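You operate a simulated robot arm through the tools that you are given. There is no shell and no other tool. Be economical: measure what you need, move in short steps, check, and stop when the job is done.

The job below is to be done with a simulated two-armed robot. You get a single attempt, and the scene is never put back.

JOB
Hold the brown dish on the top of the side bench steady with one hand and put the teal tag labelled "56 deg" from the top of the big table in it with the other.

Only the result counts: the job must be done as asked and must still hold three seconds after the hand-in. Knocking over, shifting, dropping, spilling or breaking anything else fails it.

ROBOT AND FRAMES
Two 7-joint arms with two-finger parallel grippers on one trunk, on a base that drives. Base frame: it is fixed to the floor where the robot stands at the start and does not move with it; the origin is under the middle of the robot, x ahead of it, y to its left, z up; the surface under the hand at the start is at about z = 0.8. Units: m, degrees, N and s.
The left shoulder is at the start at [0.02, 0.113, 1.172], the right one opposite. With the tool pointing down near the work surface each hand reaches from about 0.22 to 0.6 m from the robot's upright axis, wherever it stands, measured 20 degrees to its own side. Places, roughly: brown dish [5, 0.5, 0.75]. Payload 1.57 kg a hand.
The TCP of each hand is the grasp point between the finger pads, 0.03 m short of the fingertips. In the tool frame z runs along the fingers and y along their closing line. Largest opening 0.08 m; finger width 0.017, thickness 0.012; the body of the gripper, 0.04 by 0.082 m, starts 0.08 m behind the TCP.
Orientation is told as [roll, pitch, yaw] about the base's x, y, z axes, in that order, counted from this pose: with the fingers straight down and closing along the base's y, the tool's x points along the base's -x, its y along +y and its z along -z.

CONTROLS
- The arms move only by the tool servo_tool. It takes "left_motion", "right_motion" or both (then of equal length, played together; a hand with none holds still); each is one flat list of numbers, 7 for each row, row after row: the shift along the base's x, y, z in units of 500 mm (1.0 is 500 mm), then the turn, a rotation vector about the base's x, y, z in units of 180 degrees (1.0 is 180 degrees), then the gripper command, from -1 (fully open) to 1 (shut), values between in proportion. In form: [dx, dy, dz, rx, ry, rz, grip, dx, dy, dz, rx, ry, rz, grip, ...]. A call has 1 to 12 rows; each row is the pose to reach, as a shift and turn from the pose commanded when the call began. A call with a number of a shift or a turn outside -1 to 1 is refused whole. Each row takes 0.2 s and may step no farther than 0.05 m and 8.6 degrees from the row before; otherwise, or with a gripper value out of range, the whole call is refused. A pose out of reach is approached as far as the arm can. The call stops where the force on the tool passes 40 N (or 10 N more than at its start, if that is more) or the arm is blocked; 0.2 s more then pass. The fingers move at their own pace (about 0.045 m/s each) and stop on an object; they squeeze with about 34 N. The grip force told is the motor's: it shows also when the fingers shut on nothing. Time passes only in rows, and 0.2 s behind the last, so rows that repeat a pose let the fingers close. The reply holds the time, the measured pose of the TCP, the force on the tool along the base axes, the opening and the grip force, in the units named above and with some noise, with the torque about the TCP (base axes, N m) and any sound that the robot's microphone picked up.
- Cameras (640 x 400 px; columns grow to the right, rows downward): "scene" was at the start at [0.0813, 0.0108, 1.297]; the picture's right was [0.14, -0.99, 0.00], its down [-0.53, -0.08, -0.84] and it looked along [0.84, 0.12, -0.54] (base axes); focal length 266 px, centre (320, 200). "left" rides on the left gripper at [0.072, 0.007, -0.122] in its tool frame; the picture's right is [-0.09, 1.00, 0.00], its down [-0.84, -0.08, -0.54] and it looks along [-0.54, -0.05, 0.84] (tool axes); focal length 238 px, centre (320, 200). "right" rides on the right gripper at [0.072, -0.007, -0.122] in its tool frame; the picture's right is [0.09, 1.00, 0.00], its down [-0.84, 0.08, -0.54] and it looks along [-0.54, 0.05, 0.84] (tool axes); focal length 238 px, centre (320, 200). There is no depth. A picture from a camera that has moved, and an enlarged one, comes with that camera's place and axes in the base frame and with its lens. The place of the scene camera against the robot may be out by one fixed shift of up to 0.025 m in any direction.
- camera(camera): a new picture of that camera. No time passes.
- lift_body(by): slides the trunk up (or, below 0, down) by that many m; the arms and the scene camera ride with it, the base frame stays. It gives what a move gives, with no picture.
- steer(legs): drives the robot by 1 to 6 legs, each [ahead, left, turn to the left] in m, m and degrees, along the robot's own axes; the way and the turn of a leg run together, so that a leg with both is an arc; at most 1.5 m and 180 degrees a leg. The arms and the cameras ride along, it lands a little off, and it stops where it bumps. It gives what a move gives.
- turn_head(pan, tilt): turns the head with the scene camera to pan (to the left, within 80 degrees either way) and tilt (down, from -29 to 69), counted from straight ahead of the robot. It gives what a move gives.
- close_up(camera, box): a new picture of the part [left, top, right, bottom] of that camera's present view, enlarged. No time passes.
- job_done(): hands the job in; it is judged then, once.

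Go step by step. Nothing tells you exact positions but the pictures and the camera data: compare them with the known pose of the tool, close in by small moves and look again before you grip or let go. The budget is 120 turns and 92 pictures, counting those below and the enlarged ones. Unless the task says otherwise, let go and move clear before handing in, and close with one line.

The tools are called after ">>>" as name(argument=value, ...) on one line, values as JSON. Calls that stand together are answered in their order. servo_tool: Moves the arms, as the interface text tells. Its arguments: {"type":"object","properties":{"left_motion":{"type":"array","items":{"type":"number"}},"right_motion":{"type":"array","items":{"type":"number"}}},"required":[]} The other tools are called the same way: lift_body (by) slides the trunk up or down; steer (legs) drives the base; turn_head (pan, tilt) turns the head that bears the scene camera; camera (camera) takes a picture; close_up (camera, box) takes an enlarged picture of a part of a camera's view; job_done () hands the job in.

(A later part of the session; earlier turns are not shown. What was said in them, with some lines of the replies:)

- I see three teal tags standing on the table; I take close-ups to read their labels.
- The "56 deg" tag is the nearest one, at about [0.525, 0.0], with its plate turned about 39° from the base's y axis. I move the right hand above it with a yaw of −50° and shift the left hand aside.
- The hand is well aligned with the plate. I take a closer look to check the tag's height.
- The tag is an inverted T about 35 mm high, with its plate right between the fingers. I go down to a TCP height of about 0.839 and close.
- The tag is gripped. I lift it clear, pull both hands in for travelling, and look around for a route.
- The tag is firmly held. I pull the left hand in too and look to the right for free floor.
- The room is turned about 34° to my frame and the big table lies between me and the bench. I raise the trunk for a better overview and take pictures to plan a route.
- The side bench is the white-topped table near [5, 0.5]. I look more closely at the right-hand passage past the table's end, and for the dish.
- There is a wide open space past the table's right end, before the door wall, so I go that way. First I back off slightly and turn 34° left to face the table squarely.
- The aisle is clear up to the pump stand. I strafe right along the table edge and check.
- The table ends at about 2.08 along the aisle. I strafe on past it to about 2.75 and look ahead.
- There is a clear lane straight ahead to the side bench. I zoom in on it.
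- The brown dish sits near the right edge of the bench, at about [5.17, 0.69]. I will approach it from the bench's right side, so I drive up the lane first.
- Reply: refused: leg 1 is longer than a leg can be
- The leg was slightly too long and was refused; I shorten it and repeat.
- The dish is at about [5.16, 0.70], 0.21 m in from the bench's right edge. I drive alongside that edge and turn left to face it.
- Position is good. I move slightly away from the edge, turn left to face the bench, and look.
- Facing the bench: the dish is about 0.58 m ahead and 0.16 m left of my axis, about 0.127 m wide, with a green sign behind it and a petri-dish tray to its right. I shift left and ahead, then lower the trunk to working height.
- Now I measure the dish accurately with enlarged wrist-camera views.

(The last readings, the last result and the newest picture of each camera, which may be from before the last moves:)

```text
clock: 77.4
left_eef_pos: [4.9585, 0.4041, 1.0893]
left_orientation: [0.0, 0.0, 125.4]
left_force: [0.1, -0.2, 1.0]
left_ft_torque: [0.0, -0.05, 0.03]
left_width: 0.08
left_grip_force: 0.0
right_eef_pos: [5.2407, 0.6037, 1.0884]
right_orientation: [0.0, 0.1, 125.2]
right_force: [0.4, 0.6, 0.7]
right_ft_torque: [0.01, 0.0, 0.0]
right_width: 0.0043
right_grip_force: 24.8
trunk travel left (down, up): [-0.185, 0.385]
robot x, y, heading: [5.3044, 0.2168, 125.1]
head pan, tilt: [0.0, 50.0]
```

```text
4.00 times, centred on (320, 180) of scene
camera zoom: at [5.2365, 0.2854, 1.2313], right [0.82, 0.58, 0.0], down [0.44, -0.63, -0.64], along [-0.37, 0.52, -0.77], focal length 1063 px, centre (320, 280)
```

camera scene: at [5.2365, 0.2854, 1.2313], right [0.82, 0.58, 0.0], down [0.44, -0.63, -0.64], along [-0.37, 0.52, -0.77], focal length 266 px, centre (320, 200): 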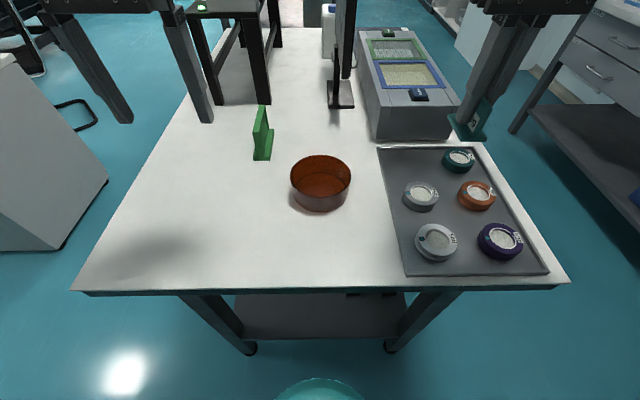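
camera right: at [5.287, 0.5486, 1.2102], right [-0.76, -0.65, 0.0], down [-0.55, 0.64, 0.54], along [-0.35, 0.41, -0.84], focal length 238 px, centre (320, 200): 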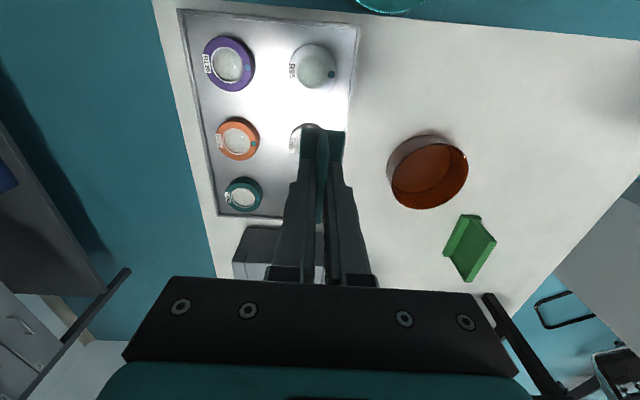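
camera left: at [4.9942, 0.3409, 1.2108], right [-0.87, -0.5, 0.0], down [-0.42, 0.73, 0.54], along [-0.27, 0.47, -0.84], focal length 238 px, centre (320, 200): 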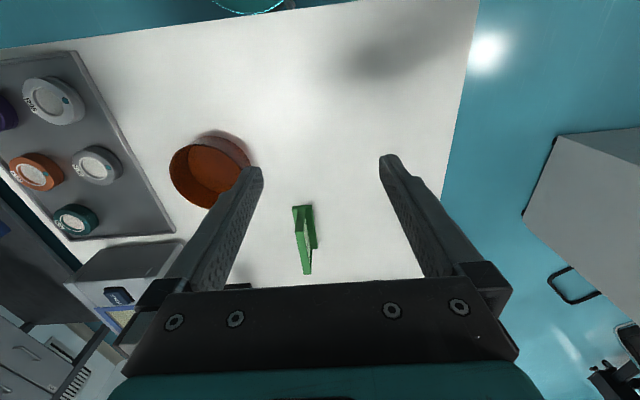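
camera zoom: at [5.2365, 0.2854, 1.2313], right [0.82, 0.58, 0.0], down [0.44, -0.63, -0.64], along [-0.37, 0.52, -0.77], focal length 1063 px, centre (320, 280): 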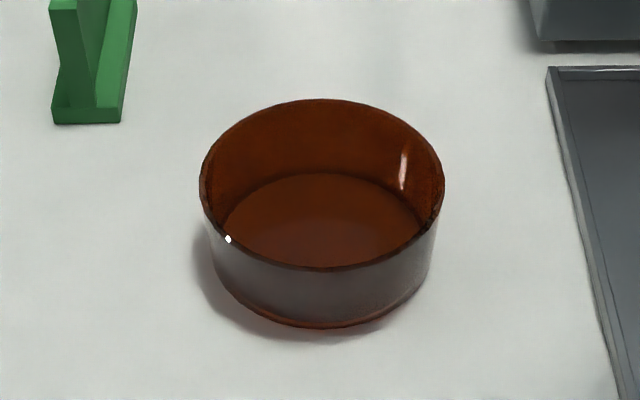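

Triangulating, the rim's centre is about [5.059, 0.565] at height about 0.89, with a diameter near 0.117 m. I bring the left hand above the left rim point, half open, and check again.

>>> servo_tool(left_motion=[0.021, 0.051, -0.05, 0, 0, 0, -0.25, 0.043, 0.102, -0.1, 0, 0, 0, -0.25, 0.064, 0.154, -0.15, 0, 0, 0, -0.25, 0.086, 0.205, -0.2, 0, 0, 0, -0.25, 0.107, 0.256, -0.24, 0, 0, 0, -0.25])

>>> camera(camera="left")

>>> close_up(camera="scene", box=[220, 80, 420, 230])

>>> camera(camera="right")

```text
clock: 78.6
left_eef_pos: [5.0122, 0.5307, 0.9685]
left_orientation: [0.0, 0.0, 125.4]
left_force: [0.2, 0.3, 1.2]
left_ft_torque: [0.0, -0.01, 0.01]
left_width: 0.0502
left_grip_force: 0.1
right_eef_pos: [5.2395, 0.6046, 1.0872]
right_orientation: [0.0, 0.0, 125.3]
right_force: [-0.3, -1.1, -1.3]
right_ft_torque: [-0.02, -0.02, 0.04]
right_width: 0.0046
right_grip_force: 25.7
trunk travel left (down, up): [-0.185, 0.385]
robot x, y, heading: [5.3037, 0.2112, 125.3]
head pan, tilt: [0.0, 50.0]
```

```text
56 pictures are left
camera left: at [5.0476, 0.4686, 1.0909], right [-0.87, -0.5, 0.0], down [-0.42, 0.73, 0.54], along [-0.27, 0.47, -0.84], focal length 238 px, centre (320, 200)
```

left: 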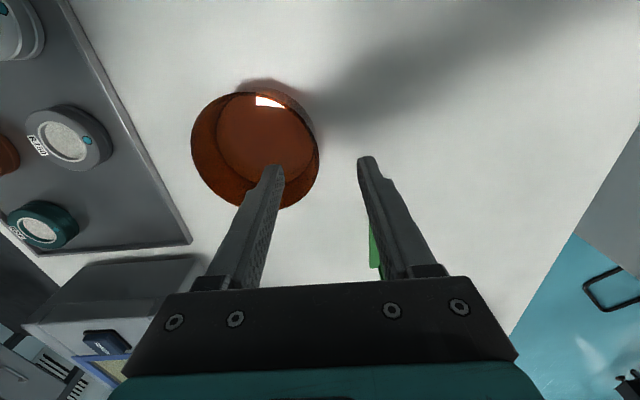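

```text
2.67 times, centred on (320, 155) of scene
camera zoom: at [5.2366, 0.2858, 1.2312], right [0.82, 0.58, 0.0], down [0.44, -0.63, -0.64], along [-0.37, 0.52, -0.77], focal length 709 px, centre (320, 320)
```

zoom: 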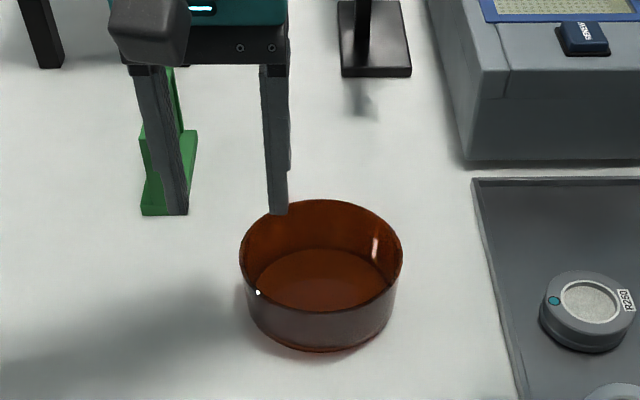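

```text
54 pictures are left
camera right: at [5.2871, 0.549, 1.21], right [-0.76, -0.65, 0.0], down [-0.55, 0.64, 0.54], along [-0.35, 0.41, -0.84], focal length 238 px, centre (320, 200)
```

right: 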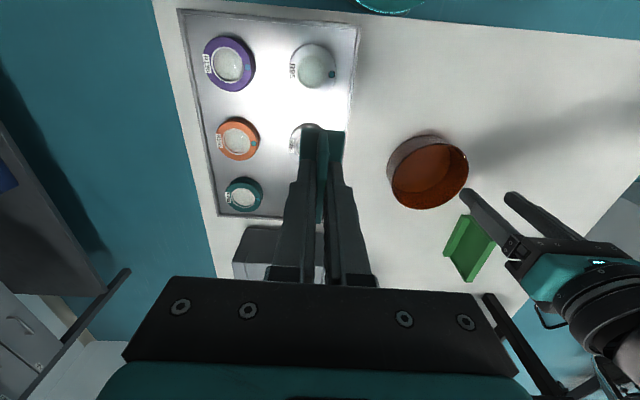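

The refined rim centre is [5.0595, 0.563], z about 0.897, and the dish is about 41 mm tall. I lower the left hand so its fingers straddle the rim slightly, then verify.

>>> servo_tool(left_motion=[0.004, 0.003, -0.03, 0, 0, 0, -0.25, 0.004, 0.003, -0.06, 0, 0, 0, -0.25, 0.004, 0.003, -0.08, 0, 0, 0, -0.25, 0.004, 0.003, -0.1, 0, 0, 0, -0.25])

>>> camera(camera="left")

>>> close_up(camera="scene", box=[240, 110, 400, 230])

>>> close_up(camera="right", box=[368, 110, 528, 230])

```text
clock: 79.6
left_eef_pos: [5.0154, 0.5324, 0.9189]
left_orientation: [0.0, 0.0, 125.3]
left_force: [-1.1, 0.5, -0.5]
left_ft_torque: [0.01, -0.03, 0.0]
left_width: 0.0496
left_grip_force: 0.0
right_eef_pos: [5.24, 0.6047, 1.087]
right_orientation: [0.0, 0.0, 125.1]
right_force: [-0.1, 0.7, 0.1]
right_ft_torque: [0.0, 0.01, 0.0]
right_width: 0.0046
right_grip_force: 25.2
trunk travel left (down, up): [-0.185, 0.385]
robot x, y, heading: [5.306, 0.2159, 125.2]
head pan, tilt: [0.0, 50.0]
```

```text
53 pictures are left
camera left: at [5.0499, 0.4707, 1.041], right [-0.87, -0.5, 0.0], down [-0.42, 0.73, 0.54], along [-0.27, 0.47, -0.84], focal length 238 px, centre (320, 200)
```

left: 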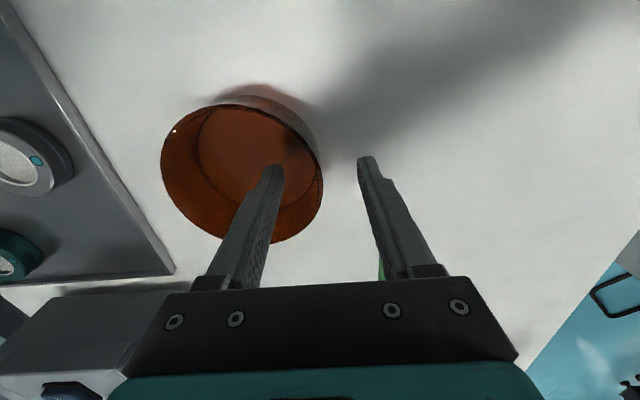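

```text
3.33 times, centred on (320, 170) of scene
camera zoom: at [5.2364, 0.2855, 1.2313], right [0.82, 0.58, 0.0], down [0.44, -0.63, -0.64], along [-0.37, 0.52, -0.77], focal length 886 px, centre (320, 300)
```

zoom: 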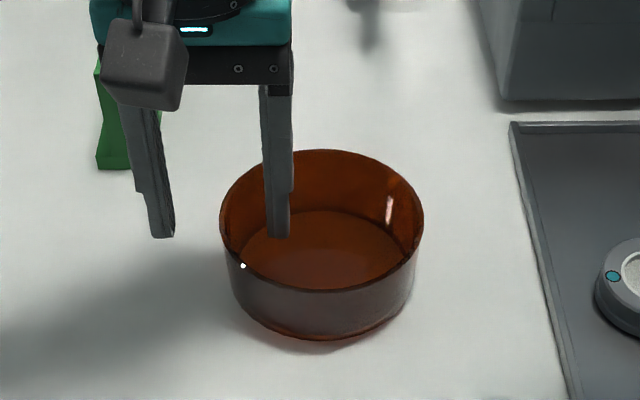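

```text
3.33 times, centred on (448, 170) of right
camera zoom: at [5.2869, 0.5487, 1.2101], right [-0.76, -0.65, 0.0], down [-0.55, 0.64, 0.54], along [-0.35, 0.41, -0.84], focal length 794 px, centre (-107, 300)
```

zoom: 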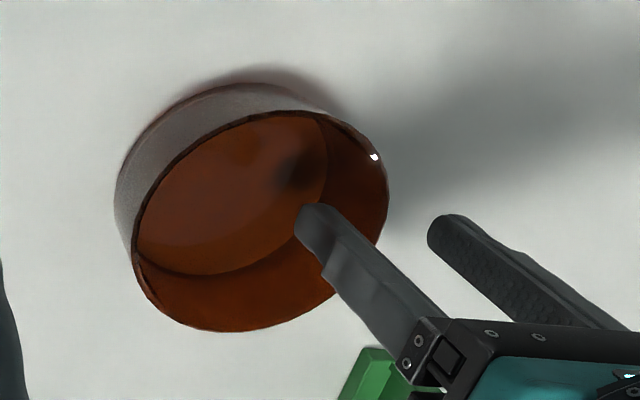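

The rim is centred between the fingertips. I lower another 13 mm and close gently on the wall.

>>> servo_tool(left_motion=[0, 0, -0.014, 0, 0, 0, -0.25, 0, 0, -0.026, 0, 0, 0, -0.25, 0, 0, -0.026, 0, 0, 0, 0.3, 0, 0, -0.026, 0, 0, 0, 0.6, 0, 0, -0.026, 0, 0, 0, 1, 0, 0, -0.026, 0, 0, 0, 1, 0, 0, -0.026, 0, 0, 0, 1])

>>> camera(camera="left")

>>> camera(camera="scene")

>>> close_up(camera="right", box=[368, 110, 528, 230])

```text
clock: 81.2
left_eef_pos: [5.0148, 0.5344, 0.9052]
left_orientation: [-0.1, -0.2, 125.4]
left_force: [-1.1, 1.2, 4.6]
left_ft_torque: [0.26, -0.34, 0.16]
left_width: 0.0046
left_grip_force: 25.1
right_eef_pos: [5.2407, 0.604, 1.0879]
right_orientation: [0.0, -0.1, 125.2]
right_force: [-0.7, -0.6, -1.0]
right_ft_torque: [-0.01, -0.01, -0.02]
right_width: 0.0046
right_grip_force: 24.8
trunk travel left (down, up): [-0.185, 0.385]
robot x, y, heading: [5.3019, 0.2148, 125.5]
head pan, tilt: [0.0, 50.0]
```

```text
50 pictures are left
camera left: at [5.0496, 0.471, 1.0287], right [-0.87, -0.5, 0.0], down [-0.42, 0.73, 0.54], along [-0.27, 0.47, -0.84], focal length 238 px, centre (320, 200)
```

left: 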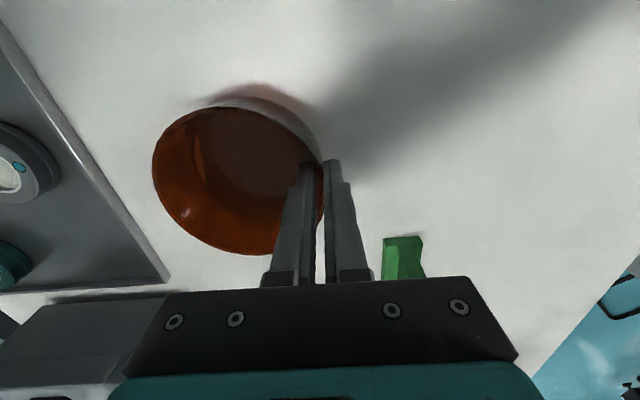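

```text
49 pictures are left
camera scene: at [5.2365, 0.2854, 1.2313], right [0.82, 0.58, 0.0], down [0.44, -0.63, -0.64], along [-0.37, 0.52, -0.77], focal length 266 px, centre (320, 200)
```

scene: 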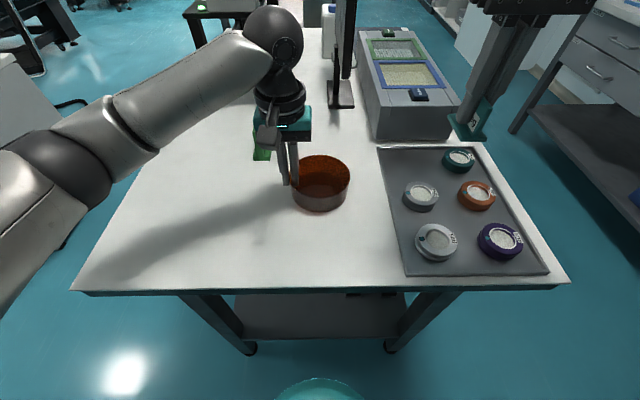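

```text
3.33 times, centred on (448, 170) of right
camera zoom: at [5.287, 0.5486, 1.2102], right [-0.76, -0.65, 0.0], down [-0.55, 0.64, 0.54], along [-0.35, 0.41, -0.84], focal length 794 px, centre (-107, 300)
```

zoom: 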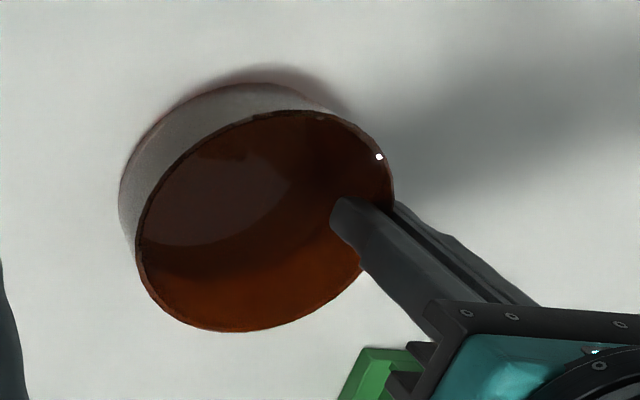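

The dish is gripped, wall 4.6 mm thick, and has hardly moved. Now the right hand tilts 25° outward to clear the left hand and moves to the right of and above the dish.

>>> servo_tool(right_motion=[-0.054, -0.003, -0.03, -0.0161, 0.0227, 0, 1, -0.109, -0.005, -0.06, -0.0321, 0.0453, 0, 1, -0.163, -0.008, -0.09, -0.0482, 0.068, 0, 1, -0.218, -0.01, -0.12, -0.0642, 0.0906, 0, 1, -0.272, -0.013, -0.15, -0.0803, 0.1133, 0, 1])

>>> camera(camera="scene")

>>> camera(camera="right")

```text
clock: 82.4
left_eef_pos: [5.0141, 0.5329, 0.9053]
left_orientation: [0.0, 0.1, 125.3]
left_force: [-0.6, 0.8, 4.5]
left_ft_torque: [0.3, -0.39, 0.14]
left_width: 0.0044
left_grip_force: 24.7
right_eef_pos: [5.1027, 0.5955, 1.0133]
right_orientation: [25.0, 0.0, 125.2]
right_force: [-0.1, 0.8, -0.4]
right_ft_torque: [0.01, 0.02, -0.01]
right_width: 0.0045
right_grip_force: 25.3
trunk travel left (down, up): [-0.185, 0.385]
robot x, y, heading: [5.3008, 0.2144, 125.2]
head pan, tilt: [0.0, 50.0]
```

```text
47 pictures are left
camera scene: at [5.2365, 0.2854, 1.2313], right [0.82, 0.58, 0.0], down [0.44, -0.63, -0.64], along [-0.37, 0.52, -0.77], focal length 266 px, centre (320, 200)
```

scene: 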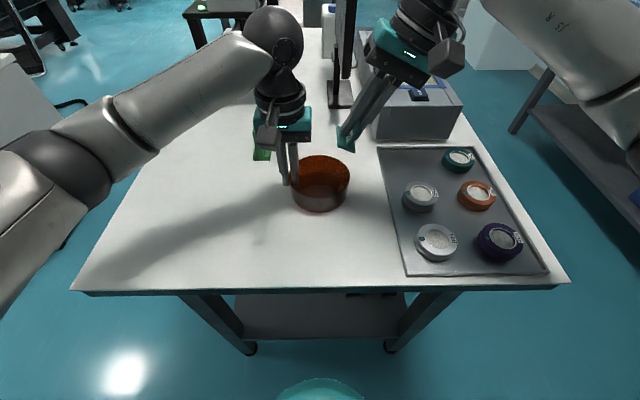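

```text
46 pictures are left
camera right: at [5.1916, 0.5707, 1.1199], right [-0.69, -0.59, 0.42], down [-0.35, 0.78, 0.52], along [-0.64, 0.21, -0.74], focal length 238 px, centre (320, 200)
```

right: 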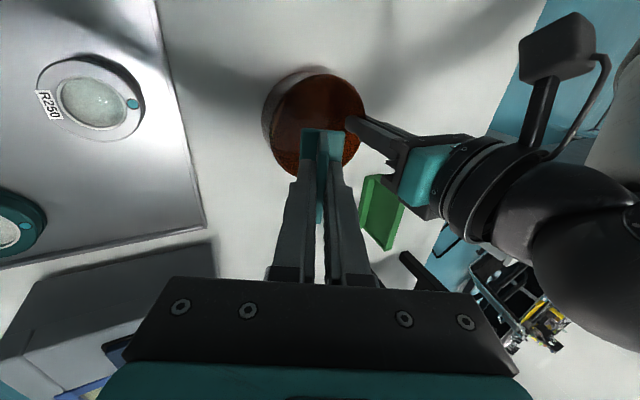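

The tag is nearly over the dish. I come to just above the rim and check the clearances.

>>> servo_tool(right_motion=[-0.03, -0.02, -0.04, 0, 0, 0, 1, -0.0614, -0.0416, -0.08, 0, 0, 0, 1, -0.0614, -0.0416, -0.128, 0, 0, 0, 1])

>>> close_up(camera="scene", box=[220, 60, 440, 230])

>>> camera(camera="right")

>>> camera(camera="left")

```text
clock: 83.2
left_eef_pos: [5.0144, 0.5323, 0.9062]
left_orientation: [0.0, 0.0, 125.4]
left_force: [-0.6, 1.0, 3.8]
left_ft_torque: [0.27, -0.34, 0.13]
left_width: 0.0046
left_grip_force: 24.9
right_eef_pos: [5.0748, 0.5749, 0.9476]
right_orientation: [24.9, 0.0, 125.2]
right_force: [-1.1, 0.5, 0.0]
right_ft_torque: [0.0, 0.04, -0.02]
right_width: 0.0044
right_grip_force: 25.0
trunk travel left (down, up): [-0.185, 0.385]
robot x, y, heading: [5.3028, 0.2163, 125.4]
head pan, tilt: [0.0, 50.0]
```

```text
2.35 times, centred on (330, 145) of scene
camera zoom: at [5.2365, 0.2853, 1.2313], right [0.82, 0.58, 0.0], down [0.44, -0.63, -0.64], along [-0.37, 0.52, -0.77], focal length 625 px, centre (296, 329)
```

zoom: 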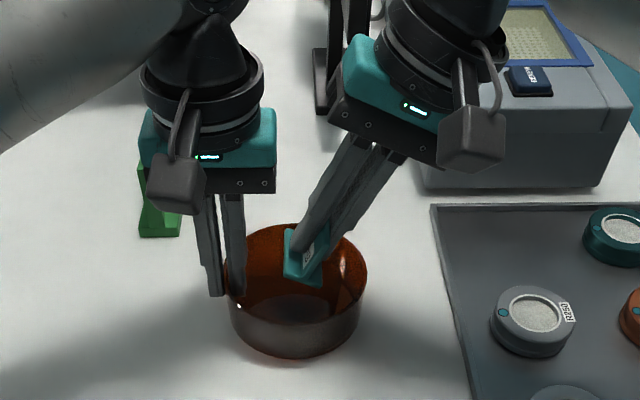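

```text
44 pictures are left
camera right: at [5.1631, 0.55, 1.0556], right [-0.68, -0.6, 0.42], down [-0.35, 0.78, 0.52], along [-0.64, 0.21, -0.74], focal length 238 px, centre (320, 200)
```

right: 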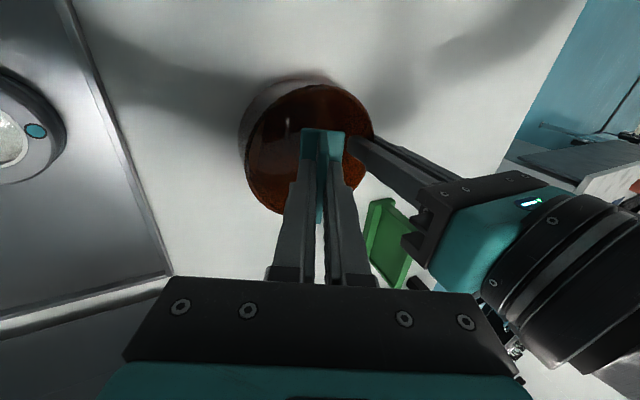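

```text
43 pictures are left
camera left: at [5.0496, 0.4708, 1.0282], right [-0.87, -0.5, 0.0], down [-0.42, 0.73, 0.54], along [-0.27, 0.47, -0.84], focal length 238 px, centre (320, 200)
```

left: 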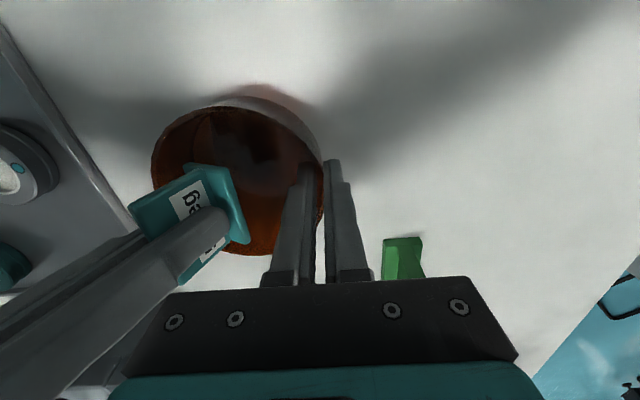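

Clearances look fine and the tag is over the dish. I lower it to just above the dish floor.

>>> servo_tool(right_motion=[0.003, -0.006, -0.02, 0, 0, 0, 1, 0.003, -0.006, -0.04, 0, 0, 0, 1, 0.003, -0.006, -0.06, 0, 0, 0, 1, 0.003, -0.006, -0.076, 0, 0, 0, 1])

>>> close_up(camera="scene", box=[220, 60, 440, 230])

>>> camera(camera="left")

```text
clock: 84.2
left_eef_pos: [5.0156, 0.5325, 0.9056]
left_orientation: [0.1, 0.0, 125.4]
left_force: [-1.3, 1.3, 4.5]
left_ft_torque: [0.31, -0.32, 0.1]
left_width: 0.0046
left_grip_force: 25.0
right_eef_pos: [5.0763, 0.5732, 0.9119]
right_orientation: [24.9, 0.0, 125.2]
right_force: [0.1, -1.1, -1.6]
right_ft_torque: [-0.02, 0.01, 0.0]
right_width: 0.0048
right_grip_force: 25.2
trunk travel left (down, up): [-0.185, 0.385]
robot x, y, heading: [5.3031, 0.2153, 125.5]
head pan, tilt: [0.0, 50.0]
```

```text
2.35 times, centred on (330, 145) of scene
camera zoom: at [5.2365, 0.2853, 1.2313], right [0.82, 0.58, 0.0], down [0.44, -0.63, -0.64], along [-0.37, 0.52, -0.77], focal length 625 px, centre (296, 329)
```

zoom: 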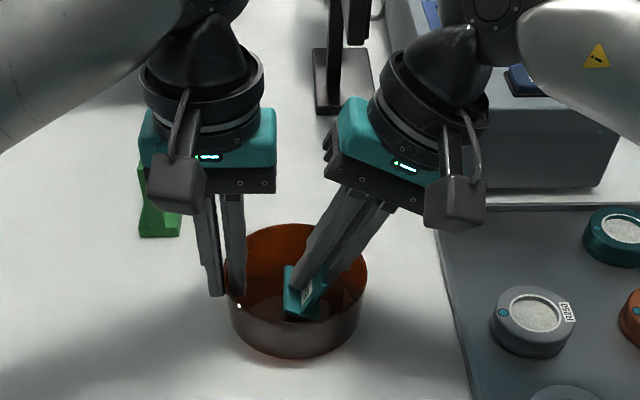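

```text
41 pictures are left
camera left: at [5.0496, 0.4708, 1.0283], right [-0.87, -0.5, 0.0], down [-0.42, 0.73, 0.54], along [-0.27, 0.47, -0.84], focal length 238 px, centre (320, 200)
```

left: 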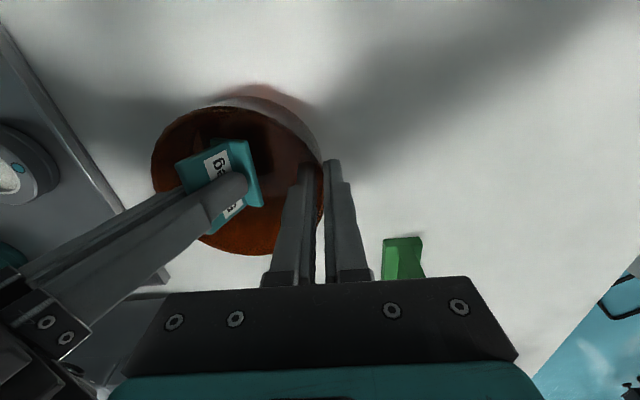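

The tag is inside the dish. I lower 4 mm more, open a little, and check before withdrawing.

>>> servo_tool(right_motion=[0, 0, -0.008, 0, 0, 0, 1, 0, 0, -0.008, 0, 0, 0, 0.6, 0, 0, -0.008, 0, 0, 0, 0.3, 0, 0, -0.008, 0, 0, 0, 0.3, 0, 0, -0.008, 0, 0, 0, 0.3])

>>> camera(camera="left")

>>> close_up(camera="scene", box=[260, 110, 380, 220])

```text
clock: 85.4
left_eef_pos: [5.0136, 0.5335, 0.9063]
left_orientation: [0.0, 0.1, 125.4]
left_force: [-0.1, 0.8, 4.5]
left_ft_torque: [0.34, -0.36, 0.12]
left_width: 0.0042
left_grip_force: 24.7
right_eef_pos: [5.0751, 0.5732, 0.9072]
right_orientation: [25.0, -0.1, 125.2]
right_force: [0.2, 0.2, 0.2]
right_ft_torque: [-0.01, 0.0, -0.02]
right_width: 0.028
right_grip_force: 0.0
trunk travel left (down, up): [-0.185, 0.385]
robot x, y, heading: [5.3034, 0.2159, 125.4]
head pan, tilt: [0.0, 50.0]
```

```text
40 pictures are left
camera left: at [5.0497, 0.4708, 1.0283], right [-0.87, -0.5, 0.0], down [-0.42, 0.73, 0.54], along [-0.27, 0.47, -0.84], focal length 238 px, centre (320, 200)
```

left: 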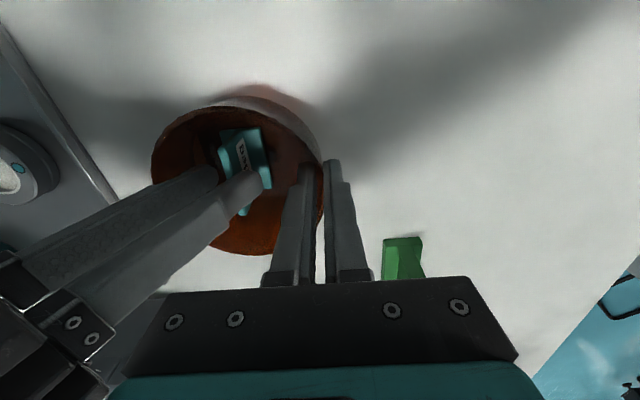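

```text
3.64 times, centred on (320, 165) of scene
camera zoom: at [5.2365, 0.2853, 1.2313], right [0.82, 0.58, 0.0], down [0.44, -0.63, -0.64], along [-0.37, 0.53, -0.77], focal length 966 px, centre (320, 327)
```

zoom: 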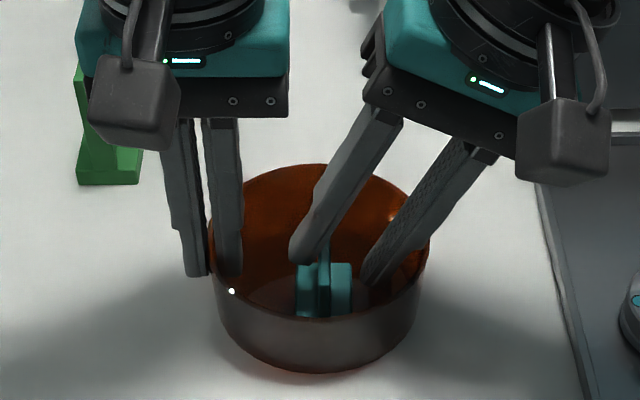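

The tag is standing upright in the dish. I withdraw the right hand along its own axis while the left keeps holding the dish.

>>> servo_tool(right_motion=[0.0138, 0.0098, 0.0363, 0, 0, 0, 0.3, 0.0345, 0.0243, 0.0906, 0, 0, 0, 0.3, 0.069, 0.0487, 0.1813, 0, 0, 0, 0.3, 0.1035, 0.073, 0.272, 0, 0, 0, 0.3, 0.18, 0.13, 0.32, 0, 0, 0, 0.3, 0.26, 0.18, 0.34, 0, 0, 0, 0.3])

>>> close_up(camera="scene", box=[240, 110, 400, 230])

>>> camera(camera="left")

```text
refused: row 5 steps farther than a row can; nothing moved
```

```text
3.33 times, centred on (320, 170) of scene
camera zoom: at [5.2365, 0.2853, 1.2313], right [0.82, 0.58, 0.0], down [0.44, -0.63, -0.64], along [-0.37, 0.53, -0.77], focal length 886 px, centre (320, 300)
```

zoom: 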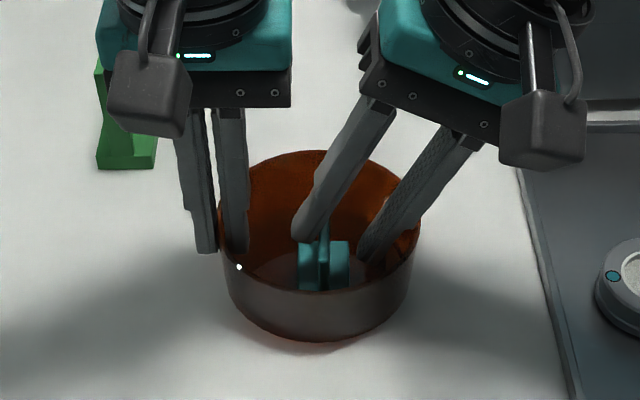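

```text
37 pictures are left
camera left: at [5.0497, 0.4708, 1.0283], right [-0.87, -0.5, 0.0], down [-0.42, 0.73, 0.54], along [-0.27, 0.47, -0.84], focal length 238 px, centre (320, 200)
```

left: 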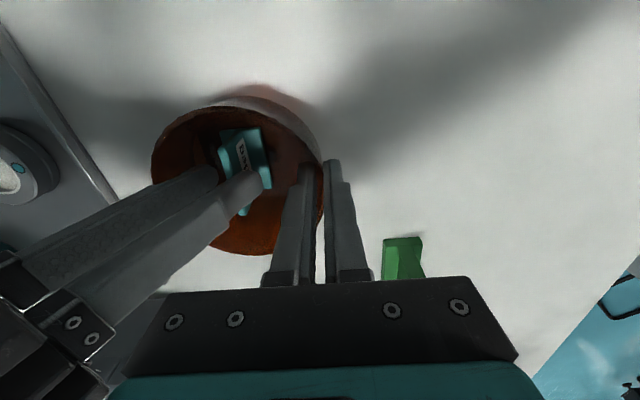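

One row was too long and nothing moved; I repeat the withdrawal with shorter steps.

>>> servo_tool(right_motion=[0.0138, 0.0098, 0.0363, 0, 0, 0, 0.3, 0.0345, 0.0243, 0.0906, 0, 0, 0, 0.3, 0.06, 0.0425, 0.158, 0, 0, 0, 0.3, 0.085, 0.06, 0.224, 0, 0, 0, 0.3, 0.11, 0.078, 0.29, 0, 0, 0, 0.3, 0.17, 0.12, 0.32, 0, 0, 0, 0.3, 0.23, 0.16, 0.34, 0, 0, 0, 0.3])

>>> close_up(camera="scene", box=[240, 110, 400, 230])

>>> camera(camera="left")

```text
clock: 87.0
left_eef_pos: [5.0149, 0.5326, 0.9072]
left_orientation: [0.0, 0.0, 125.5]
left_force: [0.8, 1.5, 4.3]
left_ft_torque: [0.33, -0.38, 0.1]
left_width: 0.0043
left_grip_force: 24.2
right_eef_pos: [5.1914, 0.6536, 1.0781]
right_orientation: [25.0, 0.1, 125.1]
right_force: [0.5, -0.2, 0.3]
right_ft_torque: [-0.03, -0.01, -0.04]
right_width: 0.0279
right_grip_force: 0.1
trunk travel left (down, up): [-0.185, 0.385]
robot x, y, heading: [5.3017, 0.2132, 125.1]
head pan, tilt: [0.0, 50.0]
```

```text
3.33 times, centred on (320, 170) of scene
camera zoom: at [5.2367, 0.2853, 1.2313], right [0.82, 0.58, 0.0], down [0.44, -0.63, -0.64], along [-0.37, 0.53, -0.77], focal length 886 px, centre (320, 300)
```

zoom: 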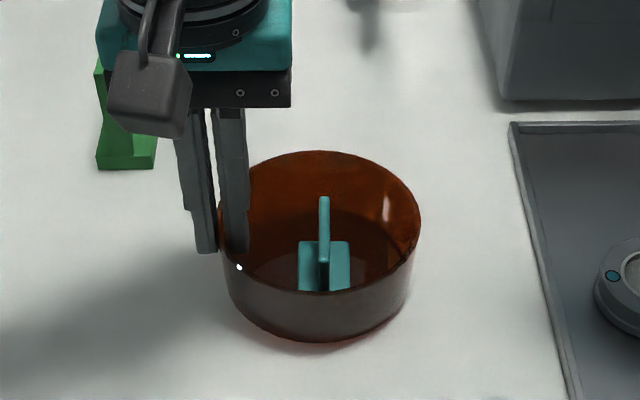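

```text
35 pictures are left
camera left: at [5.0499, 0.4708, 1.0283], right [-0.87, -0.5, 0.0], down [-0.42, 0.73, 0.54], along [-0.27, 0.47, -0.84], focal length 238 px, centre (320, 200)
```

left: 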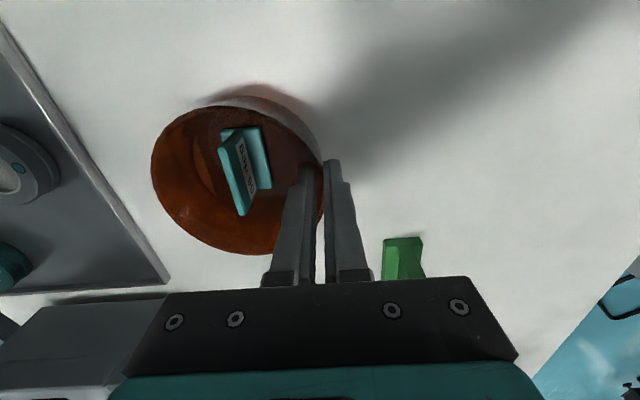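

The tag stands in the dish. I release the left hand with a small opening and lift it straight up and clear.

>>> servo_tool(left_motion=[0, 0, 0, 0, 0, 0, 0.7, 0, 0, 0, 0, 0, 0, 0.45, 0, 0, 0, 0, 0, 0, 0.45, 0, 0, 0.04, 0, 0, 0, 0.45, 0, 0, 0.1, 0, 0, 0, 0.45, 0, 0, 0.18, 0, 0, 0, 0.45, 0, 0, 0.26, 0, 0, 0, 0.45, -0.05, -0.06, 0.32, 0, 0, 0, 0.45, -0.1, -0.12, 0.36, 0, 0, 0, 0.45])

>>> camera(camera="scene")

>>> close_up(camera="scene", box=[240, 110, 400, 230])

```text
clock: 89.0
left_eef_pos: [4.9648, 0.4698, 1.0877]
left_orientation: [-0.1, 0.1, 125.4]
left_force: [0.3, 0.3, -0.5]
left_ft_torque: [0.03, 0.02, 0.0]
left_width: 0.0221
left_grip_force: 0.0
right_eef_pos: [5.1914, 0.6534, 1.0778]
right_orientation: [25.0, 0.0, 125.2]
right_force: [-0.5, -0.1, -0.2]
right_ft_torque: [0.02, 0.0, 0.0]
right_width: 0.0279
right_grip_force: 0.1
trunk travel left (down, up): [-0.185, 0.385]
robot x, y, heading: [5.3064, 0.214, 125.1]
head pan, tilt: [0.0, 50.0]
```

```text
34 pictures are left
camera scene: at [5.2363, 0.2849, 1.2313], right [0.82, 0.58, 0.0], down [0.44, -0.63, -0.64], along [-0.37, 0.53, -0.77], focal length 266 px, centre (320, 200)
```

scene: 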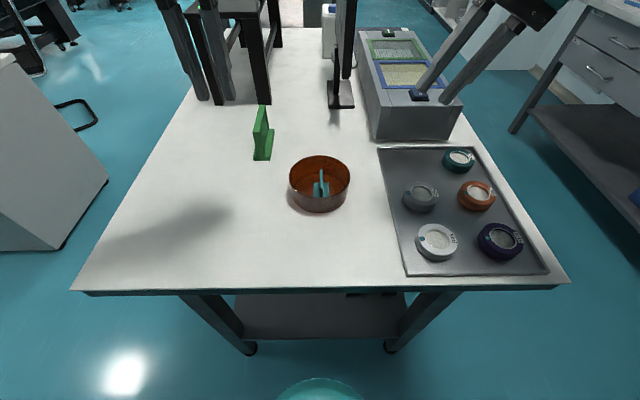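

```text
3.33 times, centred on (320, 170) of scene
camera zoom: at [5.2363, 0.2849, 1.2313], right [0.82, 0.58, 0.0], down [0.44, -0.63, -0.64], along [-0.37, 0.53, -0.77], focal length 886 px, centre (320, 300)
```

zoom: 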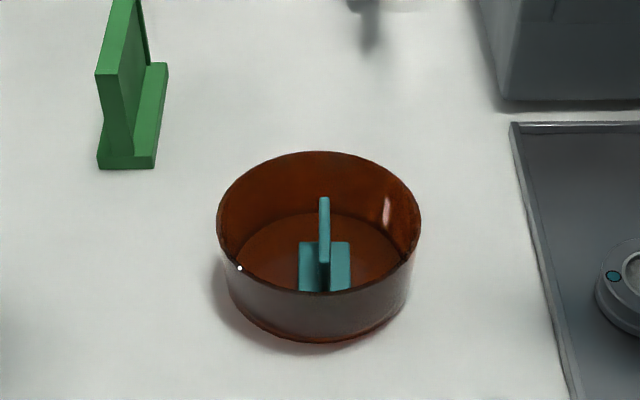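

The tag stands in the dish, the dish is back where it was, everything else on the bench is undisturbed, and both hands are clear. I hand the job in.

>>> job_done()

```text
The job is handed in.
```

The teal "56 deg" tag is standing upright in the brown dish on the side bench. The left hand held the dish while the right hand placed the tag, and both hands then let go and moved clear.
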